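You operate a simulated robot arm through the tools that you are given. There is no shell and no other tool. Be economical: measure what you need, move in short steps, check, and stop when the job is done.

You are at the controls of a simulated robot arm. One attempt, no reset.

TASK
Empty the grey mug and the drip dish into the grey bucket.
Fine: put each one back where it stood.
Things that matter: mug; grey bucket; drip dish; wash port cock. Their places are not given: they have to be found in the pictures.

Only the result counts: the job must be done as asked and must still hold three seconds after the hand-in. Knocking over, shifting, dropping, spilling or breaking anything else fails it.

THE ROBOT
A 7-joint arm with a two-finger parallel gripper, fixed in place. Base frame: the origin is at the foot of the arm, x ahead of it, y to its left, z up. Readings come in mm, rad, newtons and seconds.
With the tool pointing down near the work surface it reaches from about 240 to 680 mm from the base axis. Its first joint turns from -1.152 to 1.152 rad. Payload 2.4 kg.
The tool frame sits at the grasp point between the pads (the TCP): z along the fingers, y along the line on which they close. The tips reach 30 mm beyond it. The gripper opens to 94 mm. The fingers are 28 mm wide and 10 mm thick; the gripper's body (50 by 96 mm) begins 55 mm behind the TCP.
Orientation is told as [roll, pitch, yaw] about the base's x, y, z axes, in that order, counted from this pose: with the fingers straight down and closing along the base's y, the tool's x points along the base's -x, its y along +y and its z along -z.

THE INTERFACE
- The arm moves only by the tool send_rows. Its arguments are lists of equal length, an entry for each row: "offset": the shift along the tool's x, y, z in mm, a list of three; "rot": the turn, a rotation vector about the tool's x, y, z in rad, a list of three; "jaw": the opening, from 0 (shut) to 1 (fully open). In form: {"offset": [[dx, dy, dz], ...], "rot": [[ax, ay, az], ...], "jaw": [jaw, ...]}. A call has 1 to 8 rows; each row shifts and turns the commanded pose from where the row before left it, along the tool's axes as they then stand. A row lasts 0.2 s, in which the tool goes at most 50 mm and 0.15 rad; a call with a longer step from one row to the next is refused whole, and so is a gripper value outside its range. Where a pose cannot be reached the arm comes as near as it can. A force on the tool above 40 N (or 10 N above the force at the start of the call, whichever is more), or a blocked arm, ends the call early, and 0.2 s more pass. Each finger travels about 153 mm/s and halts on what it meets, pressing with about 35 N; the grip force reading is that of the motor and also rises with nothing between the fingers. The clock runs only during rows and for 0.2 s after the last one: add rows that do not move to give the fingers time. It gives the time, the measured TCP pose, the force on the tool (base axes), the opening and the grip force at its end, in the units of the frame above (readings bear some noise).
- Cameras (640 x 400 px; columns grow to the right, rows downward): "scene" is fixed at [35.1, 467.2, 1459.6]; the picture's right is [-0.80, -0.60, 0.00], its down [-0.26, 0.34, -0.91] and it looks along [0.55, -0.72, -0.42] (base axes); focal length 354 px, centre (320, 200). "wrist" rides on the gripper at [-37, 0, -58] in the tool frame; the picture's right is [0.00, -1.00, 0.00], its down [0.97, 0.00, -0.24] and it looks along [0.24, 0.00, 0.97] (tool axes); focal length 218 px, centre (320, 200).
- snapshot(camera): a new picture of that camera. The clock stands still meanwhile.
- locate(camera, pixels): for up to 12 pixels [column, row] of the newest picture of that camera ("zoom" is the newest enlarged one), the place [x, y, z] in the base frame of the surface seen there, good to about 3 mm. The clock stands still meanwhile.
- zoom(camera, box): a new picture of the part [left, top, right, bottom] of that camera's present view, enlarged. The clock stands still meanwhile.
- hand_in(): hands the job in; it is judged then, once.

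Go step by step. Measure first, check grasps and placings, and put right what went wrong. The budget is 80 turns and 38 pictures, counting those below and the enlarged ones. Unless the task says otherwise, let go and move clear before handing in, and close with one line.

The tools are called by a JSON object that holds its "method" and its "body". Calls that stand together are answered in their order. send_rows: Moves the arm, as the interface text tells. Its arguments: {"type":"object","properties":{"offset":{"type":"array"},"rot":{"type":"array"},"jaw":{"type":"array"}},"required":["offset","rot","jaw"]} The other tools are called the same way: snapshot (camera) takes a picture; locate (camera, pixels) gives the place of the surface under pixels of a picture; zoom (camera, box) takes an enlarged picture of a part of a camera's view; hand_in () hands the job in.

At the start:

```text
clock: 0.0
ee_pos: [304.1, -120.2, 1318.1]
tool_rot: [0.0, 0.001, 0.001]
contact_force: [-0.7, 0.0, 0.2]
gripper_width: 94.1
finger_force: 0.1
```

scene: 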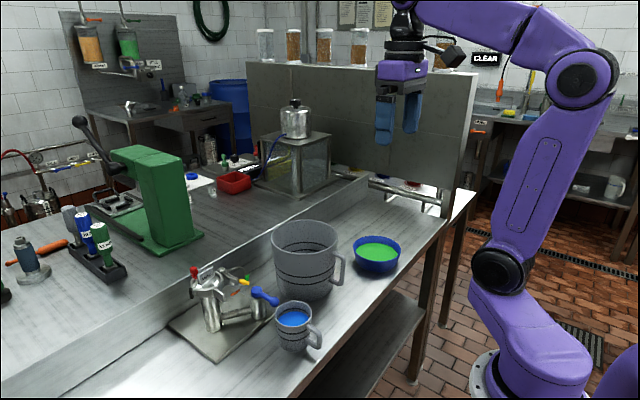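
wrist: 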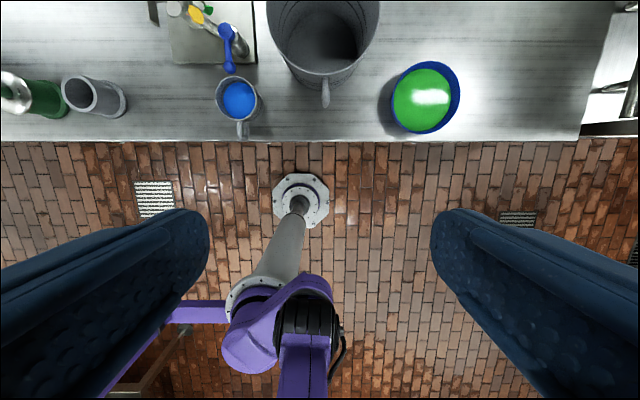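

The scene shows the blue-filled mug near (295,325), the bucket near (305,258), the green dish near (376,252), and the blue cock lever near (265,296). I'll enlarge that area and measure it.

{"method": "zoom", "body": {"camera": "scene", "box": [160, 200, 420, 362]}}

{"method": "zoom", "body": {"camera": "wrist", "box": [150, 0, 480, 150]}}

```text
2.46 times, centred on (290, 281) of scene
```

zoom: 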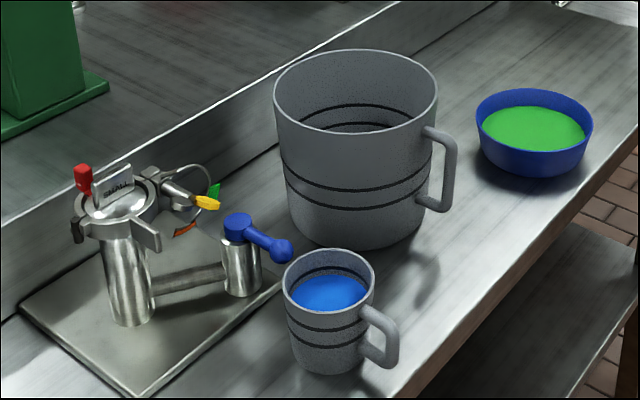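

```text
1.94 times, centred on (315, 75) of wrist
```

zoom: 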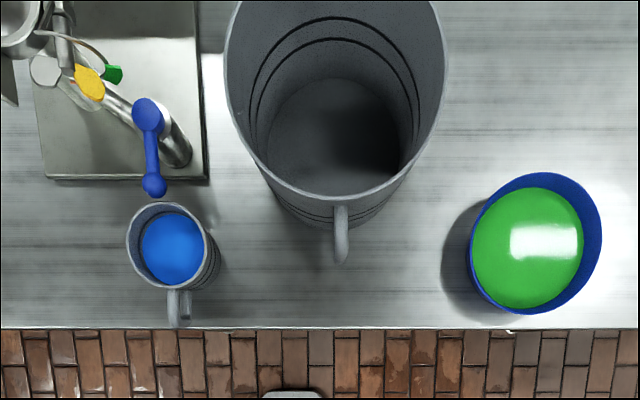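

The zooms are clear. I'll measure the mug rim and liquid, lever, bucket rim and dish rim from the wrist zoom and the scene.

{"method": "locate", "body": {"camera": "zoom", "pixels": [[129, 240], [206, 235], [165, 205], [170, 247], [176, 318], [153, 188], [148, 115], [340, 200], [341, 258], [330, 130], [540, 215], [476, 290]]}}

{"method": "locate", "body": {"camera": "scene", "pixels": [[273, 236], [337, 236], [305, 221], [341, 275], [354, 242], [400, 248], [381, 237], [374, 263], [376, 272], [295, 351], [276, 310], [311, 313]]}}

```text
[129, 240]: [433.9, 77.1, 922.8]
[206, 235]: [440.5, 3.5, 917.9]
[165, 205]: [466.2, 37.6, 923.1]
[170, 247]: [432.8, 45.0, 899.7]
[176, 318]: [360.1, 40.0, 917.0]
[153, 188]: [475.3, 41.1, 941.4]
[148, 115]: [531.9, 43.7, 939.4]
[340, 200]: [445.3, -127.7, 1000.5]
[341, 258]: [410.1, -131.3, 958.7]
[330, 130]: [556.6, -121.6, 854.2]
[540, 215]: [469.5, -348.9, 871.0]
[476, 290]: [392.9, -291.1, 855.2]
```

```text
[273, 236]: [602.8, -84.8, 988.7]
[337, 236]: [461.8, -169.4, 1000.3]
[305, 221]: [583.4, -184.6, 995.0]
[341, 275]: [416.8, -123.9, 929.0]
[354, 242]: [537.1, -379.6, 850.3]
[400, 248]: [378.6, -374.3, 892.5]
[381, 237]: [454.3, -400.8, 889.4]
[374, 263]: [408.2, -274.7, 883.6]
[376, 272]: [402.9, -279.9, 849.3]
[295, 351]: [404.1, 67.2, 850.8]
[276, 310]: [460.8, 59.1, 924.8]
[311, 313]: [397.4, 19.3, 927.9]
```

Readings: the mug centre is about (430,39), rim z about 925, with its handle toward −x. The bucket centre is about (527,−128) with rim at 1000, and the dish centre is about (436,−336) with radius about 68 and rim at 890. The lever tip (475,41,941) overhangs close to the mug rim. I plan to take the mug by its handle with a pitched tool and roll it over the bucket, so I'll check in free air that the arm can do this.

{"method": "send_rows", "body": {"offset": [[-25, 12, 25], [-25, 12, 25], [-25, 12, 25], [-25, 12, 25], [0, 0, 0], [0, 0, 0], [0, 0, 0], [0, 0, 0]], "rot": [[0, 0, 0], [0, 0, 0], [0, 0, 0], [0, 0, 0], [0, -0.15, 0], [0, -0.15, 0], [0, -0.15, 0], [0, -0.15, 0]], "jaw": [1, 1, 1, 1, 1, 1, 1, 1]}}

```text
clock: 1.8
ee_pos: [403.2, -71.0, 1217.2]
tool_rot: [0.0, -0.604, 0.002]
contact_force: [0.3, 0.0, -0.2]
gripper_width: 93.8
finger_force: 0.1
```

The pitch moves freely. I'll tilt further and then test the roll for pouring, in free air.

{"method": "send_rows", "body": {"offset": [[0, 0, 0], [0, 0, 0], [0, 0, 0], [0, 0, 0], [0, 0, 0], [0, 0, 0], [0, 0, 0], [0, 0, 0]], "rot": [[0, -0.15, 0], [0, -0.15, 0], [0, -0.15, 0], [-0.074, 0, 0.129], [-0.074, 0, 0.129], [-0.074, 0, 0.129], [-0.074, 0, 0.129], [-0.074, 0, 0.129]], "jaw": [1, 1, 1, 1, 1, 1, 1, 1]}}

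{"method": "send_rows", "body": {"offset": [[0, 0, 0], [0, 0, 0], [0, 0, 0], [0, 0, 0], [0, 0, 0], [0, 0, 0], [0, 0, 0], [0, 0, 0]], "rot": [[-0.074, 0, 0.129], [-0.074, 0, 0.129], [-0.074, 0, 0.129], [-0.074, 0, 0.129], [-0.074, 0, 0.129], [-0.074, 0, 0.129], [-0.074, 0, 0.129], [-0.074, 0, 0.129]], "jaw": [1, 1, 1, 1, 1, 1, 1, 1]}}

```text
clock: 3.6
ee_pos: [404.0, -72.2, 1216.8]
tool_rot: [1.077, -0.692, -0.869]
contact_force: [0.4, 0.6, -0.4]
gripper_width: 94.0
finger_force: 0.1
```

```text
clock: 5.4
ee_pos: [429.4, -18.8, 1227.9]
tool_rot: [1.73, 0.272, -1.027]
contact_force: [0.1, -0.3, -0.1]
gripper_width: 94.2
finger_force: 0.0
out of reach, approached as far as the arm can: row 5, 6, 7, 8
```

Rolling this way ran out of reach after about 1.3 rad. I'll roll back and compare with the other direction.

{"method": "send_rows", "body": {"offset": [[0, 0, 0], [0, 0, 0], [0, 0, 0], [0, 0, 0], [0, 0, 0], [0, 0, 0], [0, 0, 0], [0, 0, 0]], "rot": [[0.074, 0, -0.129], [0.074, 0, -0.129], [0.074, 0, -0.129], [0.074, 0, -0.129], [0.074, 0, -0.129], [0.074, 0, -0.129], [0.074, 0, -0.129], [0.074, 0, -0.129]], "jaw": [1, 1, 1, 1, 1, 1, 1, 1]}}

```text
clock: 7.2
ee_pos: [427.9, -19.1, 1228.5]
tool_rot: [1.027, -0.73, -0.835]
contact_force: [-0.3, 0.6, -0.4]
gripper_width: 93.9
finger_force: 0.0
```

It rolls back cleanly. Next I'll go through upright and on into the opposite roll.

{"method": "send_rows", "body": {"offset": [[0, 0, 0], [0, 0, 0], [0, 0, 0], [0, 0, 0], [0, 0, 0], [0, 0, 0], [0, 0, 0], [0, 0, 0]], "rot": [[0.074, 0, -0.129], [0.074, 0, -0.129], [0.074, 0, -0.129], [0.074, 0, -0.129], [0.074, 0, -0.129], [0.074, 0, -0.129], [0.074, 0, -0.129], [0.074, 0, -0.129]], "jaw": [1, 1, 1, 1, 1, 1, 1, 1]}}

{"method": "send_rows", "body": {"offset": [[0, 0, 0], [0, 0, 0], [0, 0, 0], [0, 0, 0], [0, 0, 0], [0, 0, 0], [0, 0, 0], [0, 0, 0]], "rot": [[0.074, 0, -0.129], [0.074, 0, -0.129], [0.074, 0, -0.129], [0.074, 0, -0.129], [0.074, 0, -0.129], [0.074, 0, -0.129], [0.074, 0, -0.129], [0.074, 0, -0.129]], "jaw": [1, 1, 1, 1, 1, 1, 1, 1]}}

```text
clock: 9.0
ee_pos: [426.9, -18.6, 1227.3]
tool_rot: [-0.829, -0.865, 0.694]
contact_force: [-0.1, -0.8, -0.2]
gripper_width: 93.9
finger_force: 0.1
```

```text
clock: 10.8
ee_pos: [428.1, -19.6, 1227.9]
tool_rot: [-1.629, 0.102, 1.048]
contact_force: [-0.8, -0.2, 0.1]
gripper_width: 94.2
finger_force: 0.1
```

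The opposite roll (mouth toward +y) reaches 95° without trouble. I'll test a bit further.

{"method": "send_rows", "body": {"offset": [[0, 0, 0], [0, 0, 0], [0, 0, 0], [0, 0, 0]], "rot": [[0.074, 0, -0.129], [0.074, 0, -0.129], [0.074, 0, -0.129], [0.074, 0, -0.129]], "jaw": [1, 1, 1, 1]}}

```text
clock: 11.8
ee_pos: [428.8, -20.0, 1228.2]
tool_rot: [-1.977, 0.604, 0.925]
contact_force: [-0.3, -0.7, -0.1]
gripper_width: 93.9
finger_force: 0.2
```

130° works here. Now I'll check that the same orientation is reachable near the intended pouring place, staying high.

{"method": "send_rows", "body": {"offset": [[4, 37.6, 10], [4, 37.6, 10], [4, 37.6, 10], [4, 37.6, 10], [4, 37.6, 10]], "rot": [[0, 0, 0], [0, 0, 0], [0, 0, 0], [0, 0, 0], [0, 0, 0]], "jaw": [1, 1, 1, 1, 1]}}

```text
clock: 13.0
ee_pos: [463.3, -175.0, 1111.2]
tool_rot: [-1.974, 0.602, 0.925]
contact_force: [-0.2, -0.3, -0.5]
gripper_width: 93.9
finger_force: 0.1
```

The pouring pose is reachable. I'll unroll in place and then head for the mug handle.

{"method": "send_rows", "body": {"offset": [[0, 0, 0], [0, 0, 0], [0, 0, 0], [0, 0, 0], [0, 0, 0], [0, 0, 0], [0, 0, 0], [0, 0, 0]], "rot": [[-0.074, 0, 0.129], [-0.074, 0, 0.129], [-0.074, 0, 0.129], [-0.074, 0, 0.129], [-0.074, 0, 0.129], [-0.074, 0, 0.129], [-0.074, 0, 0.129], [-0.074, 0, 0.129]], "jaw": [1, 1, 1, 1, 1, 1, 1, 1]}}

{"method": "send_rows", "body": {"offset": [[0, 0, 0], [0, 0, 0], [0, 0, 0], [0, 0, 0], [0, 0, 0], [0, 0, 0], [0, 0, 0], [0, 0, 0]], "rot": [[-0.074, 0, 0.129], [-0.074, 0, 0.129], [-0.074, 0, 0.129], [-0.074, 0, 0.129], [-0.074, 0, 0.129], [-0.074, 0, 0.129], [-0.074, 0, 0.129], [-0.022, 0, 0.039]], "jaw": [1, 1, 1, 1, 1, 1, 1, 1]}}

```text
clock: 14.8
ee_pos: [460.4, -173.6, 1113.2]
tool_rot: [-1.313, -0.414, 0.997]
contact_force: [0.8, -0.1, 0.2]
gripper_width: 94.2
finger_force: 0.0
```

```text
clock: 16.6
ee_pos: [462.1, -174.2, 1113.8]
tool_rot: [-0.011, -1.05, 0.008]
contact_force: [-0.5, -0.4, 0.2]
gripper_width: 93.9
finger_force: 0.0
```

I'm upright again at (462,−174,1114). I'll move to behind and above the mug handle and look closely.

{"method": "send_rows", "body": {"offset": [[22.5, 35.7, -15.9], [22.5, 35.7, -15.9], [22.5, 35.7, -15.9], [22.5, 35.7, -15.9], [22.5, 35.7, -15.9], [22.5, 35.7, -15.9]], "rot": [[0, 0, 0], [0, 0, 0], [0, 0, 0], [0, 0, 0], [0, 0, 0], [0, 0, 0]], "jaw": [1, 1, 1, 1, 1, 1]}}

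{"method": "snapshot", "body": {"camera": "wrist"}}

{"method": "zoom", "body": {"camera": "scene", "box": [240, 280, 360, 355]}}

```text
clock: 18.0
ee_pos: [370.1, -35.6, 1065.0]
tool_rot: [-0.011, -1.048, 0.011]
contact_force: [-0.6, -0.6, 0.8]
gripper_width: 93.9
finger_force: 0.1
out of reach, approached as far as the arm can: row 4, 5, 6
```

```text
33 pictures are left
```

wrist: 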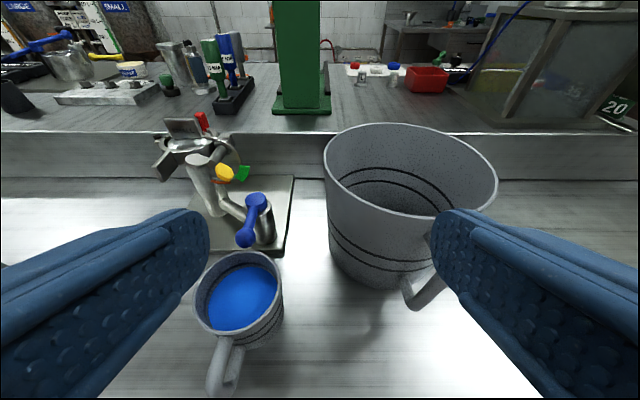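

```text
5.33 times, centred on (300, 318) of scene
```

zoom: 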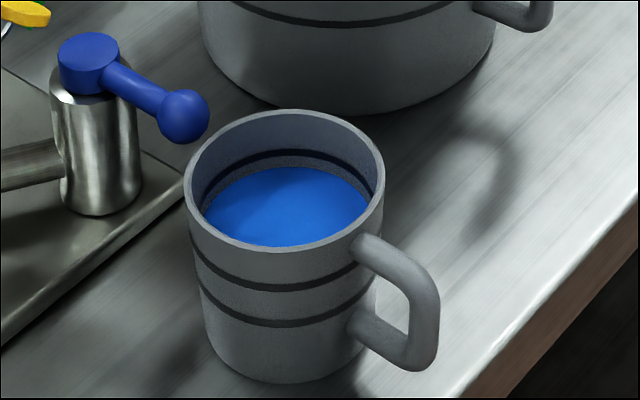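

The arm can't come in that close with this tilt, so I'll need a steeper one. I'll measure the handle from the zoom, plus the lever.

{"method": "locate", "body": {"camera": "zoom", "pixels": [[366, 246], [395, 258], [416, 272], [428, 300], [428, 330], [418, 358], [400, 345], [190, 115], [285, 112], [186, 185], [382, 175], [282, 246]]}}

{"method": "locate", "body": {"camera": "wrist", "pixels": [[195, 290], [281, 290], [238, 252], [245, 240], [256, 200], [238, 340], [215, 380], [330, 155], [495, 185], [410, 216], [410, 126]]}}

```text
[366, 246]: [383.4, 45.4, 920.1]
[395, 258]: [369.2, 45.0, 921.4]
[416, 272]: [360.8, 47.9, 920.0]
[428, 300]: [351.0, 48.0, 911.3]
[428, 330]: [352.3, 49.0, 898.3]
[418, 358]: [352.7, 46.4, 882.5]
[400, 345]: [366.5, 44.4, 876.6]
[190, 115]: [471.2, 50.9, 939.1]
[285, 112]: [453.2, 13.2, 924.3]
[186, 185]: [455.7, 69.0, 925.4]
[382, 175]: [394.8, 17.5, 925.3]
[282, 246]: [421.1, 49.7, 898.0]
```

```text
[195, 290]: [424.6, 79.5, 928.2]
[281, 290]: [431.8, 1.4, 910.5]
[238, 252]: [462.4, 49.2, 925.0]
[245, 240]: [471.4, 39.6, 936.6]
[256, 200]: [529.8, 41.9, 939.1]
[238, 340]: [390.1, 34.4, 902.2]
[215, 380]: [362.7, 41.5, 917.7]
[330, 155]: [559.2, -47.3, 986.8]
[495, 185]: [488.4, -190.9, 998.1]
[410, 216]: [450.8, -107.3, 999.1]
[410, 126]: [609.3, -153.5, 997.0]
```

The handle bar is at about x 350–365, y about 42, z 872–920, on a mug centred at (427,42). I'll steepen the pitch to about −0.8 and move to a hover behind the handle.

{"method": "send_rows", "body": {"offset": [[0, 0, 0], [0, 0, 0], [21.4, 19.2, 8.5], [21.4, 19.2, 8.5], [21.4, 19.2, 8.5], [21.4, 19.2, 8.5]], "rot": [[0.011, 0.125, 0.0], [0, 0.125, 0], [0, 0, 0], [0, 0, 0], [0, 0, 0], [0, 0, 0]], "jaw": [1, 1, 1, 1, 1, 1]}}

```text
clock: 19.4
ee_pos: [384.4, 8.8, 986.1]
tool_rot: [-0.017, -0.794, 0.005]
contact_force: [0.8, -0.4, -0.3]
gripper_width: 93.9
finger_force: 0.0
out of reach, approached as far as the arm can: row 4, 5, 6
```

The limit is x ≥ 384 at this pitch. A near-vertical tool (pitch about −0.3) can still grip the handle, and I can yaw the mug after lifting so that pouring uses the natural wrist direction. I'll go to the hover at pitch −0.3.

{"method": "send_rows", "body": {"offset": [[0, 0, 0], [0, 0, 0], [0, 0, 0], [0, 0, 0], [24.8, 16.5, -6], [24.8, 16.5, -6], [0, 0, 0]], "rot": [[0.0, 0.125, 0.0], [0, 0.125, 0], [0, 0.125, 0], [0, 0.125, 0], [0, 0, 0], [0, 0, 0], [0, 0, 0]], "jaw": [1, 1, 1, 1, 1, 1, 1]}}

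{"method": "snapshot", "body": {"camera": "wrist"}}

```text
clock: 21.0
ee_pos: [335.7, 50.9, 977.3]
tool_rot: [0.023, -0.407, -0.003]
contact_force: [0.6, 0.2, 0.8]
gripper_width: 94.0
finger_force: 0.1
out of reach, approached as far as the arm can: row 4
```

```text
31 pictures are left
```

wrist: 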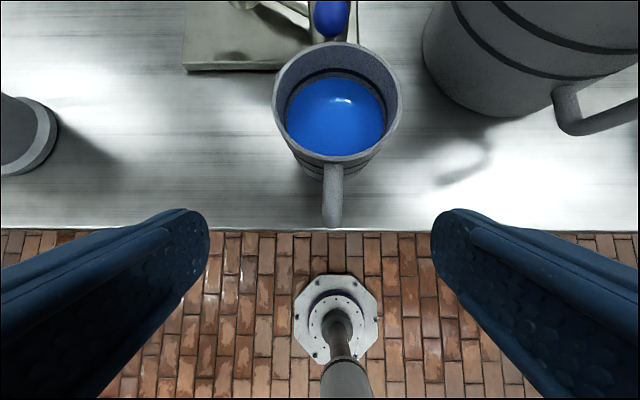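

The handle shows at (333,170)–(332,225), slightly right of centre. I'll measure it.

{"method": "locate", "body": {"camera": "wrist", "pixels": [[333, 172], [332, 195], [331, 220], [325, 200], [341, 200], [338, 165], [274, 105], [402, 100], [335, 43], [335, 155]]}}

```text
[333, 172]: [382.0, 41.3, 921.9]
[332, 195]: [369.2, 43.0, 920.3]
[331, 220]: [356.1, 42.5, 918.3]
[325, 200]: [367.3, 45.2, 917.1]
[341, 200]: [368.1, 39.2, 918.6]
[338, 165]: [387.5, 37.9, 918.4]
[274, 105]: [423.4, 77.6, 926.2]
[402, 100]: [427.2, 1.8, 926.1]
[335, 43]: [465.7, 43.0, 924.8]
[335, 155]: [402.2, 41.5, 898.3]
```

The mug centre is about (427,40) and the handle y about 42. I'll align with it and come partway down.

{"method": "send_rows", "body": {"offset": [[11, -9, 0], [0, 0, 20], [0, 0, 20], [0, 0, 0]], "rot": [[0.021, 0, -0.009], [0, 0, 0], [0, 0, 0], [0, 0, 0]], "jaw": [1, 1, 1, 1]}}

```text
clock: 22.0
ee_pos: [345.7, 38.6, 937.3]
tool_rot: [-0.003, -0.408, 0.008]
contact_force: [-0.4, 0.3, -0.5]
gripper_width: 93.8
finger_force: 0.1
out of reach, approached as far as the arm can: row 1
```

I'm at (346,39,937), on course. I'll go down to the grasp height.

{"method": "send_rows", "body": {"offset": [[4, 3.4, 14], [0, 0, 14], [0, 0, 13], [0, 0, 0]], "rot": [[0, 0, 0], [0, 0, 0], [0, 0, 0], [0, 0, 0]], "jaw": [1, 1, 1, 1]}}

{"method": "zoom", "body": {"camera": "scene", "box": [200, 240, 400, 365]}}

```text
clock: 23.0
ee_pos: [356.3, 39.5, 899.9]
tool_rot: [-0.002, -0.407, 0.008]
contact_force: [0.2, 0.0, -0.9]
gripper_width: 94.1
finger_force: 0.1
```

```text
3.20 times, centred on (300, 302) of scene
```

zoom: 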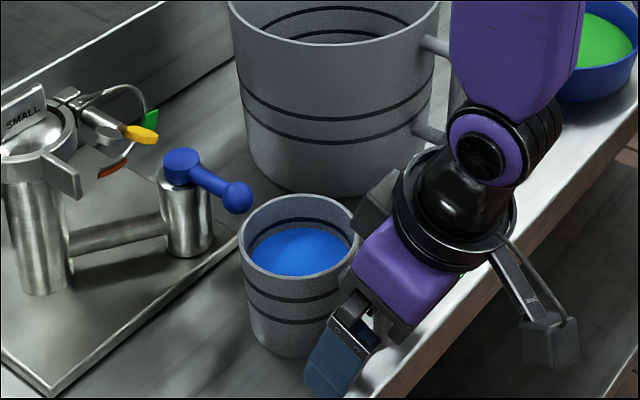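

The fingers straddle the handle without touching. I'll shift 2.5 mm in y and close gently.

{"method": "send_rows", "body": {"offset": [[0, 2.5, 0], [0, 0, 0], [0, 0, 0], [0, 0, 0], [0, 0, 0], [0, 0, 0]], "rot": [[0, 0, 0], [0, 0, 0], [0, 0, 0], [0, 0, 0], [0, 0, 0], [0, 0, 0]], "jaw": [0.7, 0.4, 0.25, 0.15, 0, 0]}}

{"method": "zoom", "body": {"camera": "scene", "box": [200, 240, 400, 365]}}

```text
clock: 24.4
ee_pos: [356.1, 43.5, 899.2]
tool_rot: [-0.003, -0.406, 0.008]
contact_force: [-0.7, 0.2, -0.3]
gripper_width: 14.9
finger_force: 35.5
```

```text
3.20 times, centred on (300, 302) of scene
```

zoom: 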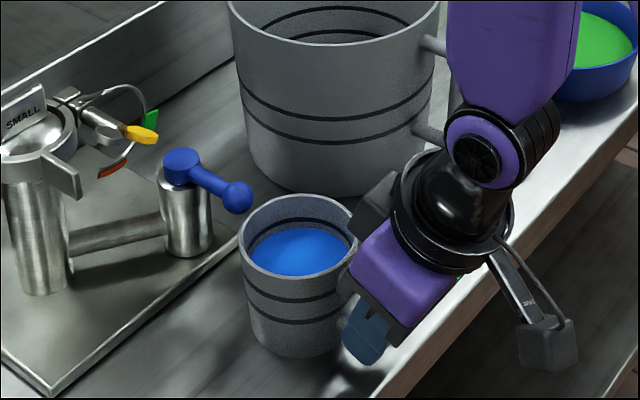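

The handle is held (14.9 mm, 35 N) at (356.1,43.5,899.2), which is my return reference. I'll lift slightly and back away from the lever toward −x.

{"method": "send_rows", "body": {"offset": [[-1.2, 0, -2.75], [6, 0, -4], [6, 0, -5], [0, 0, 0]], "rot": [[0, 0, 0], [0, 0, 0], [0, 0, 0], [0, 0, 0]], "jaw": [0, 0, 0, 0]}}

{"method": "zoom", "body": {"camera": "scene", "box": [200, 240, 400, 365]}}

```text
clock: 25.4
ee_pos: [341.7, 42.9, 905.4]
tool_rot: [-0.002, -0.407, 0.007]
contact_force: [0.4, -0.4, -2.6]
gripper_width: 14.9
finger_force: 34.6
```

```text
3.20 times, centred on (300, 302) of scene
```

zoom: 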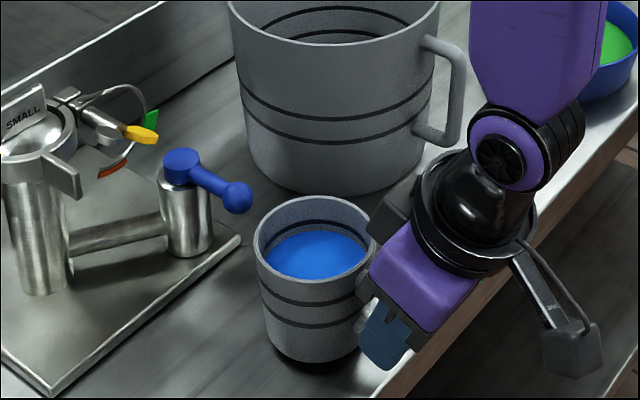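

The mug is off the table, level and clear of the lever (load about 2.6 N). I'll raise it gently straight up.

{"method": "send_rows", "body": {"offset": [[-4, 0, -9.2], [-7.9, 0, -18.4], [-7.9, 0, -18.4], [-7.9, 0, -18.4], [-7.9, 0, -18.4], [-7.9, 0, -18.4], [-4, 0, -9.2], [0, 0, 0]], "rot": [[0, 0, 0], [0, 0, 0], [0, 0, 0], [0, 0, 0], [0, 0, 0], [0, 0, 0], [0, 0, 0], [0, 0, 0]], "jaw": [0, 0, 0, 0, 0, 0, 0, 0]}}

```text
clock: 27.2
ee_pos: [342.6, 42.4, 1026.0]
tool_rot: [-0.003, -0.406, 0.007]
contact_force: [-0.2, -0.1, -0.8]
gripper_width: 15.1
finger_force: 34.8
```

Holding firm and level. I'll carry it up and outward.

{"method": "send_rows", "body": {"offset": [[-10, -3, -5], [-18.5, -5.7, -7], [-18.5, -5.7, -7], [-18.5, -5.7, -7], [-18.5, -5.7, -7], [-18.5, -5.7, -7], [-18.5, -5.7, -5], [-8, -3, -3]], "rot": [[0, 0, 0], [0, 0, 0], [0, 0, 0], [0, 0, 0], [0, 0, 0], [0, 0, 0], [0, 0, 0], [0, 0, 0]], "jaw": [0, 0, 0, 0, 0, 0, 0, 0]}}

```text
clock: 29.0
ee_pos: [428.4, -6.3, 1103.0]
tool_rot: [0.006, -0.413, 0.007]
contact_force: [-0.1, -0.3, -2.3]
gripper_width: 15.0
finger_force: 35.1
out of reach, approached as far as the arm can: row 6, 7, 8
```

The arm stopped a little short at (428,−6,1103), still level. I'll try a yaw here to see how it goes.

{"method": "send_rows", "body": {"offset": [[0, 0, 0], [0, 0, 0], [0, 0, 0], [0, 0, 0]], "rot": [[-0.04, 0, -0.0915], [-0.04, 0, -0.0915], [-0.04, 0, -0.0915], [-0.04, 0, -0.0915]], "jaw": [0, 0, 0, 0]}}

```text
clock: 30.0
ee_pos: [427.9, -6.4, 1105.4]
tool_rot: [0.003, -0.407, 0.407]
contact_force: [0.4, -0.4, -2.0]
gripper_width: 14.9
finger_force: 35.3
```

The yaw works and the mug stays upright. I'll continue to a yaw of about 1.05.

{"method": "send_rows", "body": {"offset": [[0, 0, 0], [0, 0, 0], [0, 0, 0], [0, 0, 0], [0, 0, 0], [0, 0, 0], [0, 0, 0]], "rot": [[-0.04, 0, -0.0915], [-0.04, 0, -0.0915], [-0.04, 0, -0.0915], [-0.04, 0, -0.0915], [-0.04, 0, -0.0915], [-0.04, 0, -0.0915], [-0.017, 0, -0.041]], "jaw": [0, 0, 0, 0, 0, 0, 0]}}

```text
clock: 31.6
ee_pos: [427.1, -6.8, 1105.1]
tool_rot: [0.004, -0.408, 1.051]
contact_force: [0.4, -0.6, -3.0]
gripper_width: 15.1
finger_force: 35.6
```

Now I'll translate so the mug comes above the bucket, aiming for TCP (513,−203,1120).

{"method": "send_rows", "body": {"offset": [[6.6, -10.3, -3.8], [15.5, -24, -9], [17.7, -27.5, -10.2], [17.7, -27.5, -10.2], [17.7, -27.5, -10.2], [17.7, -27.5, -10.2], [11, -17.2, -6.4], [6.6, -10.3, -3.8]], "rot": [[0, 0, 0], [0, 0, 0], [0, 0, 0], [0, 0, 0], [0, 0, 0], [0, 0, 0], [0, 0, 0], [0, 0, 0]], "jaw": [0, 0, 0, 0, 0, 0, 0, 0]}}

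{"method": "snapshot", "body": {"camera": "scene"}}

```text
clock: 33.4
ee_pos: [513.9, -201.6, 1118.9]
tool_rot: [0.004, -0.409, 1.047]
contact_force: [-0.7, -0.3, -2.5]
gripper_width: 14.8
finger_force: 35.3
```

```text
27 pictures are left
```

scene: 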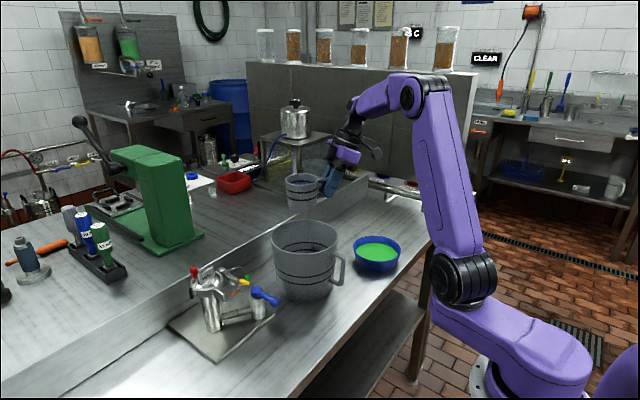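

The mug is above the bucket opening. I'll begin tipping slowly about the handle axis.

{"method": "send_rows", "body": {"offset": [[0, 0, 0], [0, 0, 0], [0, 0, 0], [0, 0, 0], [0, 0, 0], [0, 0, 0], [0, 0, 0], [0, 0, 0]], "rot": [[0.0918, 0, -0.0396], [0.0918, 0, -0.0396], [0.0918, 0, -0.0396], [0.0918, 0, -0.0396], [0.0918, 0, -0.0396], [0.0918, 0, -0.0396], [0.0918, 0, -0.0396], [0.0918, 0, -0.0396]], "jaw": [0, 0, 0, 0, 0, 0, 0, 0]}}

{"method": "zoom", "body": {"camera": "scene", "box": [220, 130, 420, 300]}}

```text
clock: 35.2
ee_pos: [512.6, -201.9, 1119.1]
tool_rot: [-0.84, -0.281, 1.346]
contact_force: [0.5, -1.0, -1.5]
gripper_width: 15.1
finger_force: 35.2
```

```text
2.35 times, centred on (320, 215) of scene
```

zoom: 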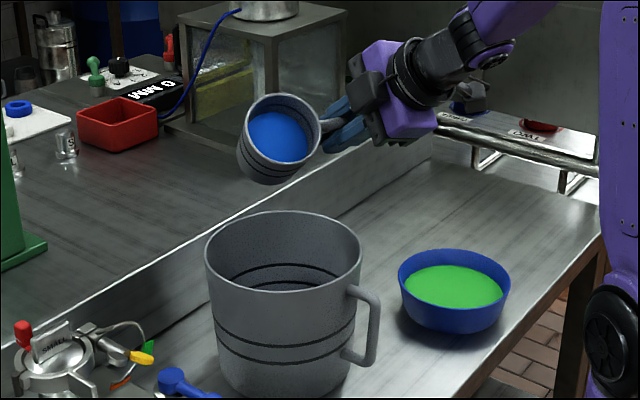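

The mug is tipping toward the camera, over the bucket. I'll continue.

{"method": "send_rows", "body": {"offset": [[0, 0, 0], [0, 0, 0], [0, 0, 0], [0, 0, 0], [0, 0, 0], [0, 0, 0], [0, 0, 0], [0, 0, 0]], "rot": [[0.0918, 0, -0.0396], [0.0918, 0, -0.0396], [0.0918, 0, -0.0396], [0.0918, 0, -0.0396], [0.0918, 0, -0.0396], [0.0918, 0, -0.0396], [0.0918, 0, -0.0396], [0.0918, 0, -0.0396]], "jaw": [0, 0, 0, 0, 0, 0, 0, 0]}}

{"method": "zoom", "body": {"camera": "scene", "box": [220, 130, 420, 300]}}

```text
clock: 37.0
ee_pos: [513.4, -200.7, 1118.2]
tool_rot: [-1.596, 0.012, 1.455]
contact_force: [-0.3, 0.0, -0.7]
gripper_width: 15.2
finger_force: 35.4
```

```text
2.35 times, centred on (320, 215) of scene
```

zoom: 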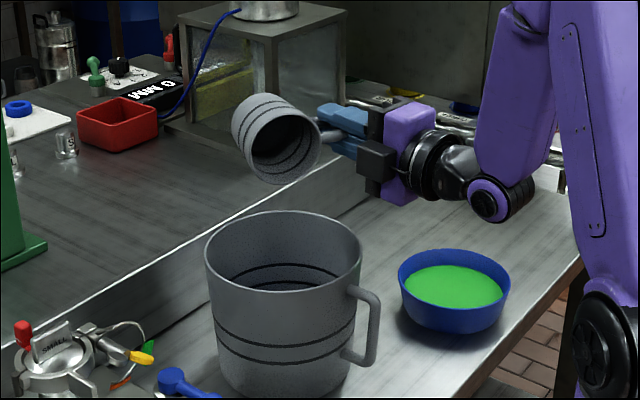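

The mug interior now looks empty. I'll tip a little more and hold, to be sure.

{"method": "send_rows", "body": {"offset": [[0, 0, 0], [0, 0, 0], [0, 0, 0], [0, 0, 0], [0, 0, 0], [0, 0, 0], [0, 0, 0], [0, 0, 0]], "rot": [[0.0918, 0, -0.0396], [0.0918, 0, -0.0396], [0.0918, 0, -0.0396], [0.0918, 0, -0.0396], [0, 0, 0], [0, 0, 0], [0, 0, 0], [0, 0, 0]], "jaw": [0, 0, 0, 0, 0, 0, 0, 0]}}

{"method": "send_rows", "body": {"offset": [[0, 0, 0], [0, 0, 0], [0, 0, 0], [0, 0, 0], [0, 0, 0], [0, 0, 0], [0, 0, 0], [0, 0, 0]], "rot": [[-0.11, 0, 0.0475], [-0.11, 0, 0.0475], [-0.11, 0, 0.0475], [-0.11, 0, 0.0475], [-0.11, 0, 0.0475], [-0.11, 0, 0.0475], [-0.11, 0, 0.0475], [-0.11, 0, 0.0475]], "jaw": [0, 0, 0, 0, 0, 0, 0, 0]}}

{"method": "send_rows", "body": {"offset": [[0, 0, 0], [0, 0, 0], [0, 0, 0], [0, 0, 0], [0, 0, 0], [0, 0, 0], [0, 0, 0], [0, 0, 0]], "rot": [[-0.11, 0, 0.0475], [-0.11, 0, 0.0475], [-0.11, 0, 0.0475], [-0.11, 0, 0.0475], [-0.11, 0, 0.0475], [-0.11, 0, 0.0475], [-0.11, 0, 0.0475], [-0.11, 0, 0.0475]], "jaw": [0, 0, 0, 0, 0, 0, 0, 0]}}

```text
clock: 38.8
ee_pos: [512.6, -200.8, 1118.0]
tool_rot: [-1.969, 0.164, 1.425]
contact_force: [0.1, 1.0, -0.7]
gripper_width: 14.9
finger_force: 35.3
```

```text
clock: 40.6
ee_pos: [512.5, -201.0, 1118.4]
tool_rot: [-1.073, -0.203, 1.406]
contact_force: [-0.4, 0.0, -0.6]
gripper_width: 15.1
finger_force: 35.4
```

```text
clock: 42.4
ee_pos: [512.9, -200.9, 1120.8]
tool_rot: [-0.087, -0.405, 1.083]
contact_force: [-0.6, 0.3, -1.3]
gripper_width: 15.0
finger_force: 34.8
```

Unrolled. I'll take out the last 0.08 rad and reverse the path away from the bucket.

{"method": "send_rows", "body": {"offset": [[0, 0, 0], [-15.5, 24, 9], [-17.7, 27.5, 10.2], [-17.7, 27.5, 10.2], [-17.7, 27.5, 10.2], [-17.7, 27.5, 10.2], [-17.7, 27.5, 10.2], [-6.6, 10.3, 3.8]], "rot": [[-0.0734, 0, 0.0317], [0, 0, 0], [0, 0, 0], [0, 0, 0], [0, 0, 0], [0, 0, 0], [0, 0, 0], [0, 0, 0]], "jaw": [0, 0, 0, 0, 0, 0, 0, 0]}}

{"method": "send_rows", "body": {"offset": [[0, 0, 0], [0, 0, 0], [0, 0, 0], [0, 0, 0], [0, 0, 0], [0, 0, 0], [0, 0, 0], [0, 0, 0]], "rot": [[0.052, 0, 0.1195], [0.052, 0, 0.1195], [0.052, 0, 0.1195], [0.052, 0, 0.1195], [0.052, 0, 0.1195], [0.052, 0, 0.1195], [0.052, 0, 0.1195], [0.052, 0, 0.1195]], "jaw": [0, 0, 0, 0, 0, 0, 0, 0]}}

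```text
clock: 44.2
ee_pos: [427.3, -7.7, 1103.5]
tool_rot: [-0.002, -0.408, 1.05]
contact_force: [0.3, 0.7, -0.3]
gripper_width: 14.9
finger_force: 35.0
```

```text
clock: 46.0
ee_pos: [430.5, -3.4, 1104.8]
tool_rot: [-0.001, -0.412, 0.04]
contact_force: [-0.6, -2.6, 0.5]
gripper_width: 15.0
finger_force: 34.9
out of reach, approached as far as the arm can: row 8
```

The mug is upright and back near the start. I'll return above its place at (342,43,1026).

{"method": "send_rows", "body": {"offset": [[0, 0, 0], [9, 4, 3], [19, 8, 6], [19, 8, 6], [19, 8, 6], [19, 8, 6], [19, 7, 6], [9, 3, 4]], "rot": [[0.013, 0, 0.03], [0, 0, 0], [0, 0, 0], [0, 0, 0], [0, 0, 0], [0, 0, 0], [0, 0, 0], [0, 0, 0]], "jaw": [0, 0, 0, 0, 0, 0, 0, 0]}}

```text
clock: 47.8
ee_pos: [331.4, 29.8, 1016.8]
tool_rot: [-0.002, -0.409, -0.027]
contact_force: [0.5, 0.0, -1.7]
gripper_width: 15.0
finger_force: 35.0
out of reach, approached as far as the arm can: row 1
```

The yaw is off by 0.035 and the position by about 13 mm. I'll correct both and lower the mug partway.

{"method": "send_rows", "body": {"offset": [[-9.5, 13.5, 4.1], [8, 0, 18.4], [8, 0, 18.4], [8, 0, 18.4], [8, 0, 18.4], [4, 0, 9.2], [0, 0, 0]], "rot": [[-0.0139, 0, -0.032], [0, 0, 0], [0, 0, 0], [0, 0, 0], [0, 0, 0], [0, 0, 0], [0, 0, 0]], "jaw": [0, 0, 0, 0, 0, 0, 0]}}

```text
clock: 49.4
ee_pos: [342.6, 44.4, 928.6]
tool_rot: [-0.002, -0.41, 0.009]
contact_force: [-0.1, 1.1, -0.7]
gripper_width: 14.8
finger_force: 35.1
```

On track. I'll lower to the lift-off height and slide forward to just above its spot.

{"method": "send_rows", "body": {"offset": [[5, -1, 10.5], [4.7, 0, 10.5], [0, 0, 0], [-6, 0, 4.2], [-5.7, 0, 4.1], [0, 0, 0]], "rot": [[0, 0, 0], [0, 0, 0], [0, 0, 0], [0, 0, 0], [0, 0, 0], [0, 0, 0]], "jaw": [0, 0, 0, 0, 0, 0]}}

{"method": "zoom", "body": {"camera": "scene", "box": [200, 240, 400, 365]}}

```text
clock: 50.8
ee_pos: [354.1, 43.4, 901.4]
tool_rot: [-0.003, -0.407, 0.009]
contact_force: [-6.5, -0.4, -2.2]
gripper_width: 15.0
finger_force: 35.4
```

```text
3.20 times, centred on (300, 302) of scene
```

zoom: 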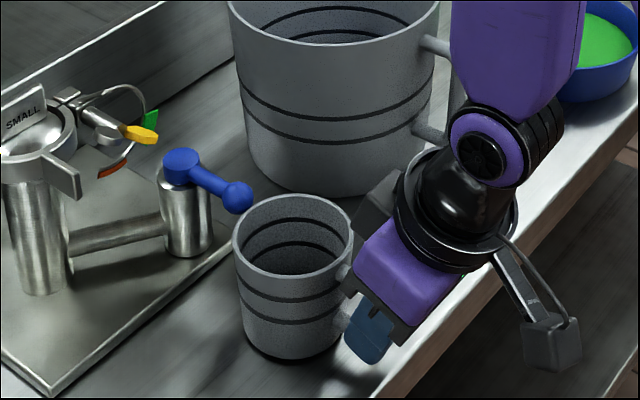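

There is a −6.5 N force in x, so the mug rim is probably touching the lever ball at (237,198), which still looks unmoved. I'll back off 8 mm and measure.

{"method": "send_rows", "body": {"offset": [[7.3, 0, -3.2], [0, 0, 0]], "rot": [[0, 0, 0], [0, 0, 0]], "jaw": [0, 0]}}

{"method": "zoom", "body": {"camera": "scene", "box": [240, 280, 360, 355]}}

```text
clock: 51.4
ee_pos: [348.1, 42.9, 903.1]
tool_rot: [-0.001, -0.41, 0.008]
contact_force: [-0.7, 0.1, -0.3]
gripper_width: 14.8
finger_force: 35.3
```

```text
5.33 times, centred on (300, 318) of scene
```

zoom: 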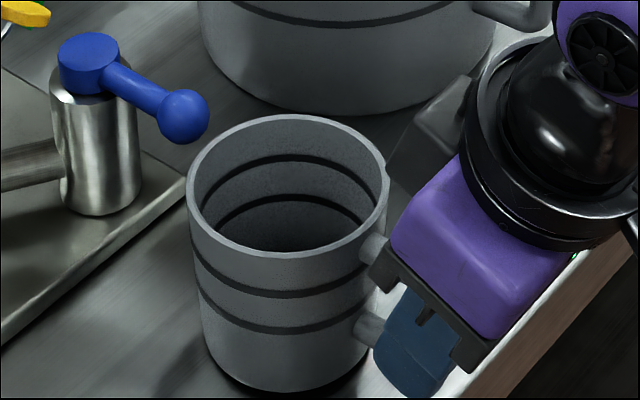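

The lever is unchanged. I'll measure the mug rim's present place relative to the fingers.

{"method": "locate", "body": {"camera": "zoom", "pixels": [[189, 185], [386, 190], [288, 117], [282, 256], [230, 130], [345, 240], [205, 225], [350, 130], [240, 385], [196, 120], [182, 125], [160, 120]]}}

```text
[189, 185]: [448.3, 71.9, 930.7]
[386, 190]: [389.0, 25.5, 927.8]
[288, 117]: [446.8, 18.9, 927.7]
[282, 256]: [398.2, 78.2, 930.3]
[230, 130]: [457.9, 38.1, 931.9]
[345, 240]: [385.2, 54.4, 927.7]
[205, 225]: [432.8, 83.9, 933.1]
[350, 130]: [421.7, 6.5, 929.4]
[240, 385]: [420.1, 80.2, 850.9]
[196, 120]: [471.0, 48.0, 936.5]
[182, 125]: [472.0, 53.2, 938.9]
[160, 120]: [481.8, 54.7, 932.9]
```

The mug has pivoted in the jaws: its centre is about (422,46.5), some 6 mm off in y, and it leans slightly (+y side about 3 mm high). I'll correct yaw by −0.08 and roll by −0.045, then lower close to the table before going forward.

{"method": "send_rows", "body": {"offset": [[0, 0, 0], [0.8, 0.4, 1.8], [0, 0, 0]], "rot": [[0.073, 0, 0.055], [0, 0, 0], [0, 0, 0]], "jaw": [0, 0, 0]}}

{"method": "zoom", "body": {"camera": "scene", "box": [240, 280, 360, 355]}}

{"method": "locate", "body": {"camera": "zoom", "pixels": [[189, 190], [386, 190], [288, 120], [282, 260], [230, 134], [345, 243], [207, 230], [350, 134]]}}

```text
clock: 52.2
ee_pos: [347.7, 43.2, 900.7]
tool_rot: [-0.05, -0.412, -0.051]
contact_force: [0.4, -0.5, 0.1]
gripper_width: 14.9
finger_force: 34.5
```

```text
5.33 times, centred on (300, 318) of scene
```

zoom: 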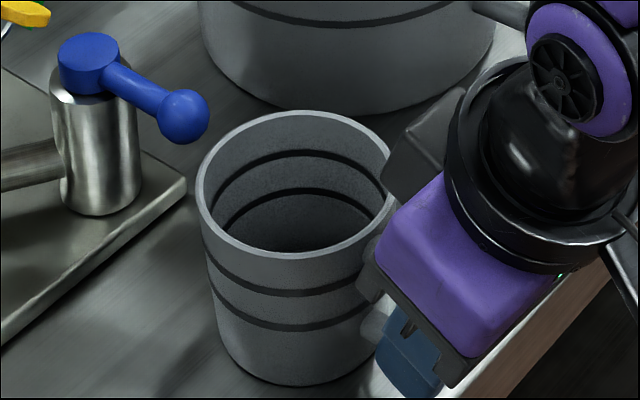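

```text
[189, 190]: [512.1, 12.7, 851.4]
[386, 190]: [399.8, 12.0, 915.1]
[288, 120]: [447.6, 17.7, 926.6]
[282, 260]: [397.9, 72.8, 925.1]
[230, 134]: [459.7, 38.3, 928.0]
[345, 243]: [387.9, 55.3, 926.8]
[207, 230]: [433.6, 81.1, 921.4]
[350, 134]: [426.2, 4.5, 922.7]
```

The mug is now level (rim about 926), with its centre about (422.5,42.5). I'll lower 1 mm, slide forward 5 mm and watch the force.

{"method": "send_rows", "body": {"offset": [[0.4, 0, 0.9], [-2.3, -0.7, 1.0], [-2.3, -0.7, 1.0], [0, 0, 0]], "rot": [[0, 0, 0], [0, 0, 0], [0, 0, 0], [0, 0, 0]], "jaw": [0, 0, 0, 0]}}

{"method": "zoom", "body": {"camera": "scene", "box": [240, 280, 360, 355]}}

```text
clock: 53.2
ee_pos: [351.9, 40.8, 899.0]
tool_rot: [-0.049, -0.413, -0.05]
contact_force: [-1.8, 1.2, 8.6]
gripper_width: 14.9
finger_force: 35.3
```

```text
5.33 times, centred on (300, 318) of scene
```

zoom: 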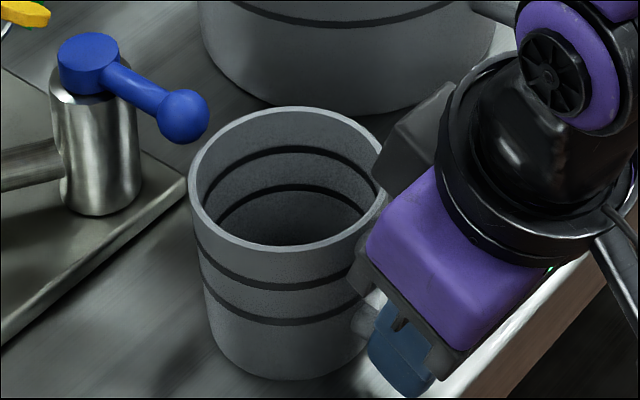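

It touches the table (8.6 N). Comparing with the original zoom (rim left 183, top 109), the mug seems about 2–3 mm too far in −y; I'll measure to confirm.

{"method": "locate", "body": {"camera": "zoom", "pixels": [[191, 185], [285, 109], [230, 123], [275, 245], [215, 225], [340, 119], [360, 135], [330, 238], [236, 378]]}}

```text
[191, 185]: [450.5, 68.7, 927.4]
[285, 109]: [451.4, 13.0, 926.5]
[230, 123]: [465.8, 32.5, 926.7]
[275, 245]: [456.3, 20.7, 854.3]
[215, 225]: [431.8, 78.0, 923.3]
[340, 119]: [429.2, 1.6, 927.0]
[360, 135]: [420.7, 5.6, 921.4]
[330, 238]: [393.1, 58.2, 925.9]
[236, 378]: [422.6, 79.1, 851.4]
```

The fit gives a mug centre of about (427.5,40.3), within about 1 mm of the original. I'll nudge +1 mm in y with less downward pressure, then open.

{"method": "send_rows", "body": {"offset": [[-0.3, 1.2, -0.7], [0, 0, 0], [0, 0, 0], [0, 0, 0], [0, 0, 0], [0, 0, 0]], "rot": [[0, 0, 0], [0, 0, 0], [0, 0, 0], [0, 0, 0], [0, 0, 0], [0, 0, 0]], "jaw": [0, 0, 0.3, 0.6, 0.8, 0.8]}}

{"method": "zoom", "body": {"camera": "scene", "box": [240, 280, 360, 355]}}

```text
clock: 54.6
ee_pos: [350.9, 42.1, 900.5]
tool_rot: [-0.051, -0.411, -0.052]
contact_force: [0.3, 0.1, 0.5]
gripper_width: 75.5
finger_force: 0.0
```

```text
5.33 times, centred on (300, 318) of scene
```

zoom: 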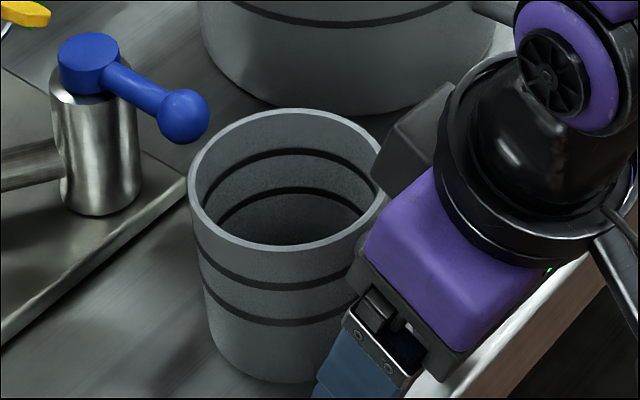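

The mug is released and stands within about 1–2 mm of its original outline, and the lever is unchanged. I'll back the fingers out along the tool axis and straighten up.

{"method": "send_rows", "body": {"offset": [[0, 0, -15], [0, 0, -22], [0, 0, -22], [0, 0, -22], [-8, 0, -25], [-8, 0, -25], [-8, 0, -25], [0, 0, 0]], "rot": [[0, 0, 0], [0, 0, 0], [0, 0, 0], [0, 0, 0], [0, 0.1, 0], [0, 0.1, 0], [0, 0.1, 0], [0, 0.1, 0]], "jaw": [0.8, 0.8, 0.8, 0.8, 0.8, 0.8, 0.8, 0.8]}}

{"method": "zoom", "body": {"camera": "scene", "box": [240, 280, 360, 355]}}

```text
clock: 56.4
ee_pos: [341.4, 45.7, 1046.9]
tool_rot: [-0.047, -0.01, -0.072]
contact_force: [0.1, -0.9, -0.2]
gripper_width: 75.1
finger_force: 0.2
out of reach, approached as far as the arm can: row 2, 3, 4, 5
```

```text
5.33 times, centred on (300, 318) of scene
```

zoom: 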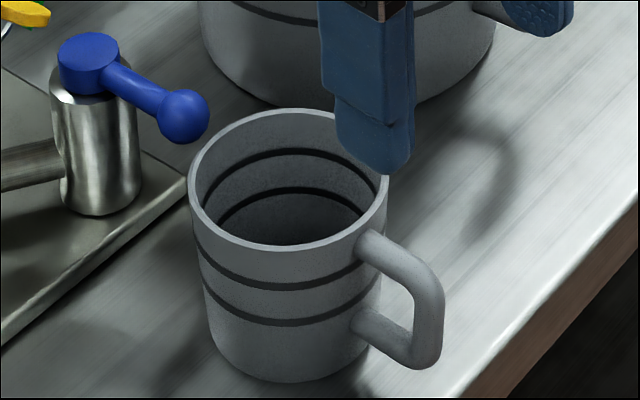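

The mug is standing properly with its handle matching the original. I'll go above the dish's +y rim with the tool vertical.

{"method": "send_rows", "body": {"offset": [[0, 0, -20], [-13.6, -44, -6], [-13.6, -45, -6], [-13.6, -45, -6], [-13.6, -45, -6], [-13.6, -45, -6], [-13.6, -45, -6], [-13.6, -44, -6]], "rot": [[-0.047, 0.01, -0.072], [0, 0, 0], [0, 0, 0], [0, 0, 0], [0, 0, 0], [0, 0, 0], [0, 0, 0], [0, 0, 0]], "jaw": [0.8, 0.8, 0.8, 0.8, 0.8, 0.8, 0.8, 0.8]}}

{"method": "snapshot", "body": {"camera": "wrist"}}

```text
clock: 58.2
ee_pos: [438.0, -266.1, 1107.6]
tool_rot: [0.0, 0.0, 0.002]
contact_force: [-0.2, 0.2, -0.1]
gripper_width: 75.2
finger_force: 0.0
```

```text
18 pictures are left
```

wrist: 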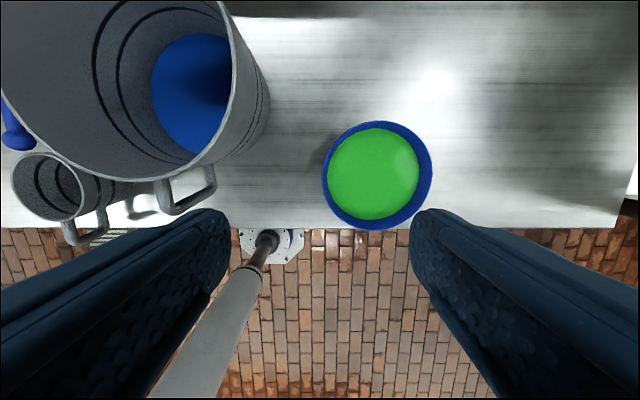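

The blue liquid is in the bucket and the mug is empty. The dish rim spans (322–432, 121–229); I'll measure it.

{"method": "zoom", "body": {"camera": "wrist", "box": [297, 110, 457, 240]}}

{"method": "locate", "body": {"camera": "wrist", "pixels": [[324, 178], [430, 171], [373, 123], [371, 228], [340, 136], [415, 138], [340, 216], [412, 215], [332, 180], [370, 140], [372, 216], [417, 175]]}}

```text
3.08 times, centred on (377, 175) of wrist
```

zoom: 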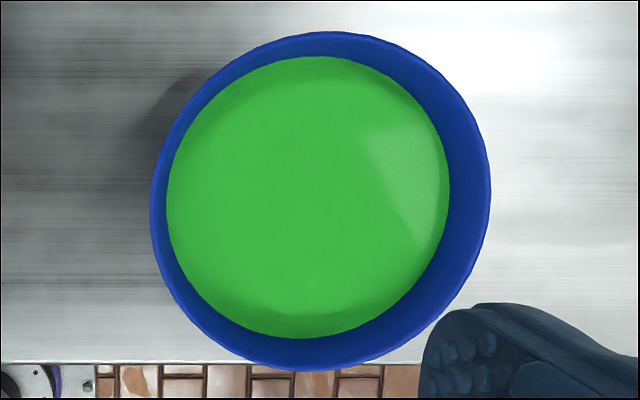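

```text
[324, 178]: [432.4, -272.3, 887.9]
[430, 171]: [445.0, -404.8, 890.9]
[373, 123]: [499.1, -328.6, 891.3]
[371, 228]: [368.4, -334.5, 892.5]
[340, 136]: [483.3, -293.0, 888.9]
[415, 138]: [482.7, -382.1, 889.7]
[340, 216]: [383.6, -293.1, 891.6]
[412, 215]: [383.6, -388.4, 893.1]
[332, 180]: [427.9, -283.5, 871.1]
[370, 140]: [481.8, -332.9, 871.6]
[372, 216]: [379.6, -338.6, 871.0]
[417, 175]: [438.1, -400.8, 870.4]
```

The dish centre is about (433.5,−338.5), rim radius about 67 at z 890, with walls flaring outward; liquid is at z 871. I'll grip the +y wall with the tool rolled −0.3 to follow the slope, jaws narrowed to about 26 mm, stopping 45 mm short.

{"method": "send_rows", "body": {"offset": [[0, 0, 0], [0, 0, 0], [0.9, 11.5, 32], [0.9, 11.5, 32], [0.9, 11.5, 32], [0.9, 11.5, 32], [0.9, 11.3, 32], [0, 0, 0]], "rot": [[0.15, 0, 0], [0.15, 0, 0], [0, 0, 0], [0, 0, 0], [0, 0, 0], [0, 0, 0], [0, 0, 0], [0, 0, 0]], "jaw": [0.6, 0.4, 0.28, 0.28, 0.28, 0.28, 0.28, 0.28]}}

{"method": "snapshot", "body": {"camera": "wrist"}}

{"method": "zoom", "body": {"camera": "scene", "box": [290, 180, 450, 290]}}

```text
clock: 60.0
ee_pos: [433.2, -259.0, 937.5]
tool_rot: [-0.301, -0.001, 0.0]
contact_force: [1.2, -0.1, 0.4]
gripper_width: 26.1
finger_force: 0.0
```

```text
16 pictures are left
```

wrist: 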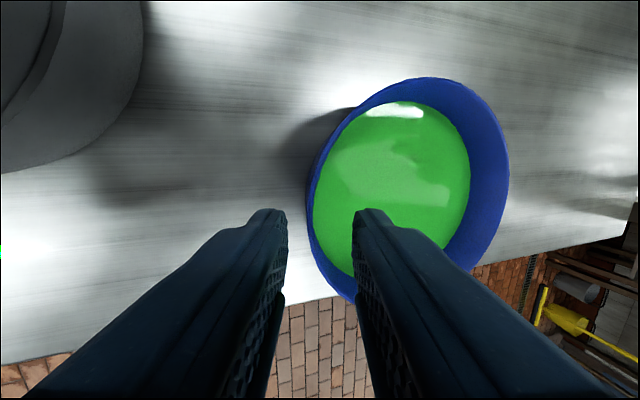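

```text
3.64 times, centred on (370, 235) of scene
```

zoom: 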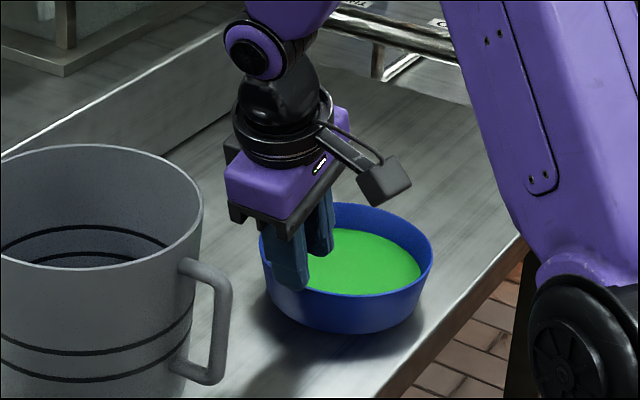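

The wall sits between the fingers, near column 311. I'll measure it for centring.

{"method": "locate", "body": {"camera": "wrist", "pixels": [[309, 180], [309, 195], [309, 210], [312, 190], [312, 205], [314, 220], [311, 225]]}}

```text
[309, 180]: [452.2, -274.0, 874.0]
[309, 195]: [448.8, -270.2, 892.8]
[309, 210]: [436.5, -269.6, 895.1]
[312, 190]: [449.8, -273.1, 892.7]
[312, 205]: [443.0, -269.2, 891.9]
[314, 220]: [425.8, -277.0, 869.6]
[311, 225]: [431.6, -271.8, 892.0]
```

The rim at x 436 is at y about −270.5. I'll shift +2 in tool y and go down 47 mm along the tool, watching for contact.

{"method": "send_rows", "body": {"offset": [[0, 2.2, 8], [0, 0, 13], [0, 0, 13], [0, 0, 13], [0, 0, 0]], "rot": [[0, 0, 0], [0, 0, 0], [0, 0, 0], [0, 0, 0], [0, 0, 0]], "jaw": [0.28, 0.28, 0.28, 0.28, 0.28]}}

{"method": "snapshot", "body": {"camera": "wrist"}}

```text
clock: 61.2
ee_pos: [432.1, -272.0, 892.8]
tool_rot: [-0.3, 0.002, 0.0]
contact_force: [-0.3, -0.7, 0.6]
gripper_width: 26.4
finger_force: 0.0
```

```text
14 pictures are left
```

wrist: 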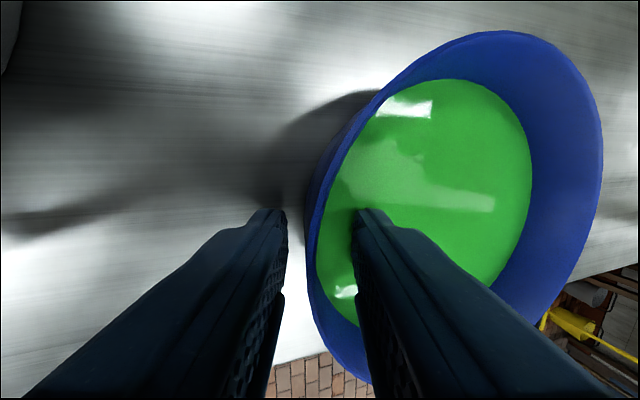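

The wall lies between the pads with no contact. I'll shift 1 mm and close gently.

{"method": "send_rows", "body": {"offset": [[0, 1, 1], [0, 0, 0], [0, 0, 0], [0, 0, 0], [0, 0, 0]], "rot": [[0, 0, 0], [0, 0, 0], [0, 0, 0], [0, 0, 0], [0, 0, 0]], "jaw": [0.2, 0.15, 0.1, 0, 0]}}

{"method": "snapshot", "body": {"camera": "wrist"}}

```text
clock: 62.4
ee_pos: [433.6, -270.4, 891.7]
tool_rot: [-0.299, 0.001, 0.0]
contact_force: [-1.2, -0.4, 6.1]
gripper_width: 6.6
finger_force: 34.7
```

```text
13 pictures are left
```

wrist: 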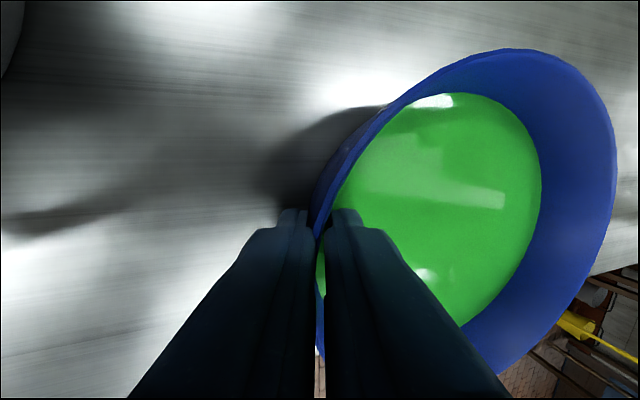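

The wall is gripped (6.6 mm). I'll lift 10 mm and check that the dish stays level.

{"method": "send_rows", "body": {"offset": [[0, -0.9, -2.9], [0, -1.1, -3.4], [0, -1.1, -3.4], [0, 0, 0]], "rot": [[0, 0, 0], [0, 0, 0], [0, 0, 0], [0, 0, 0]], "jaw": [0, 0, 0, 0]}}

{"method": "zoom", "body": {"camera": "scene", "box": [290, 180, 450, 290]}}

```text
clock: 63.4
ee_pos: [432.5, -270.0, 902.0]
tool_rot: [-0.302, 0.001, -0.001]
contact_force: [-0.7, -0.5, -2.8]
gripper_width: 6.7
finger_force: 34.9
```

```text
3.64 times, centred on (370, 235) of scene
```

zoom: 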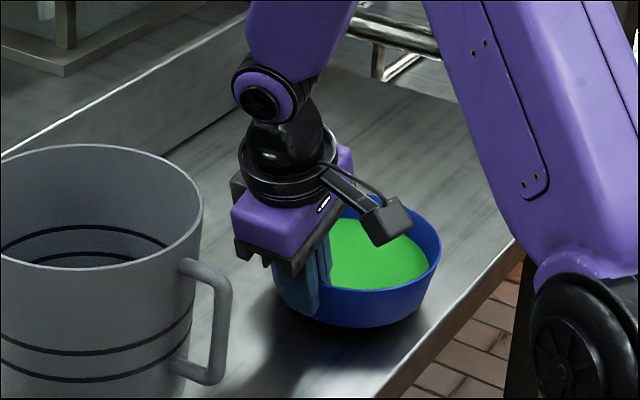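

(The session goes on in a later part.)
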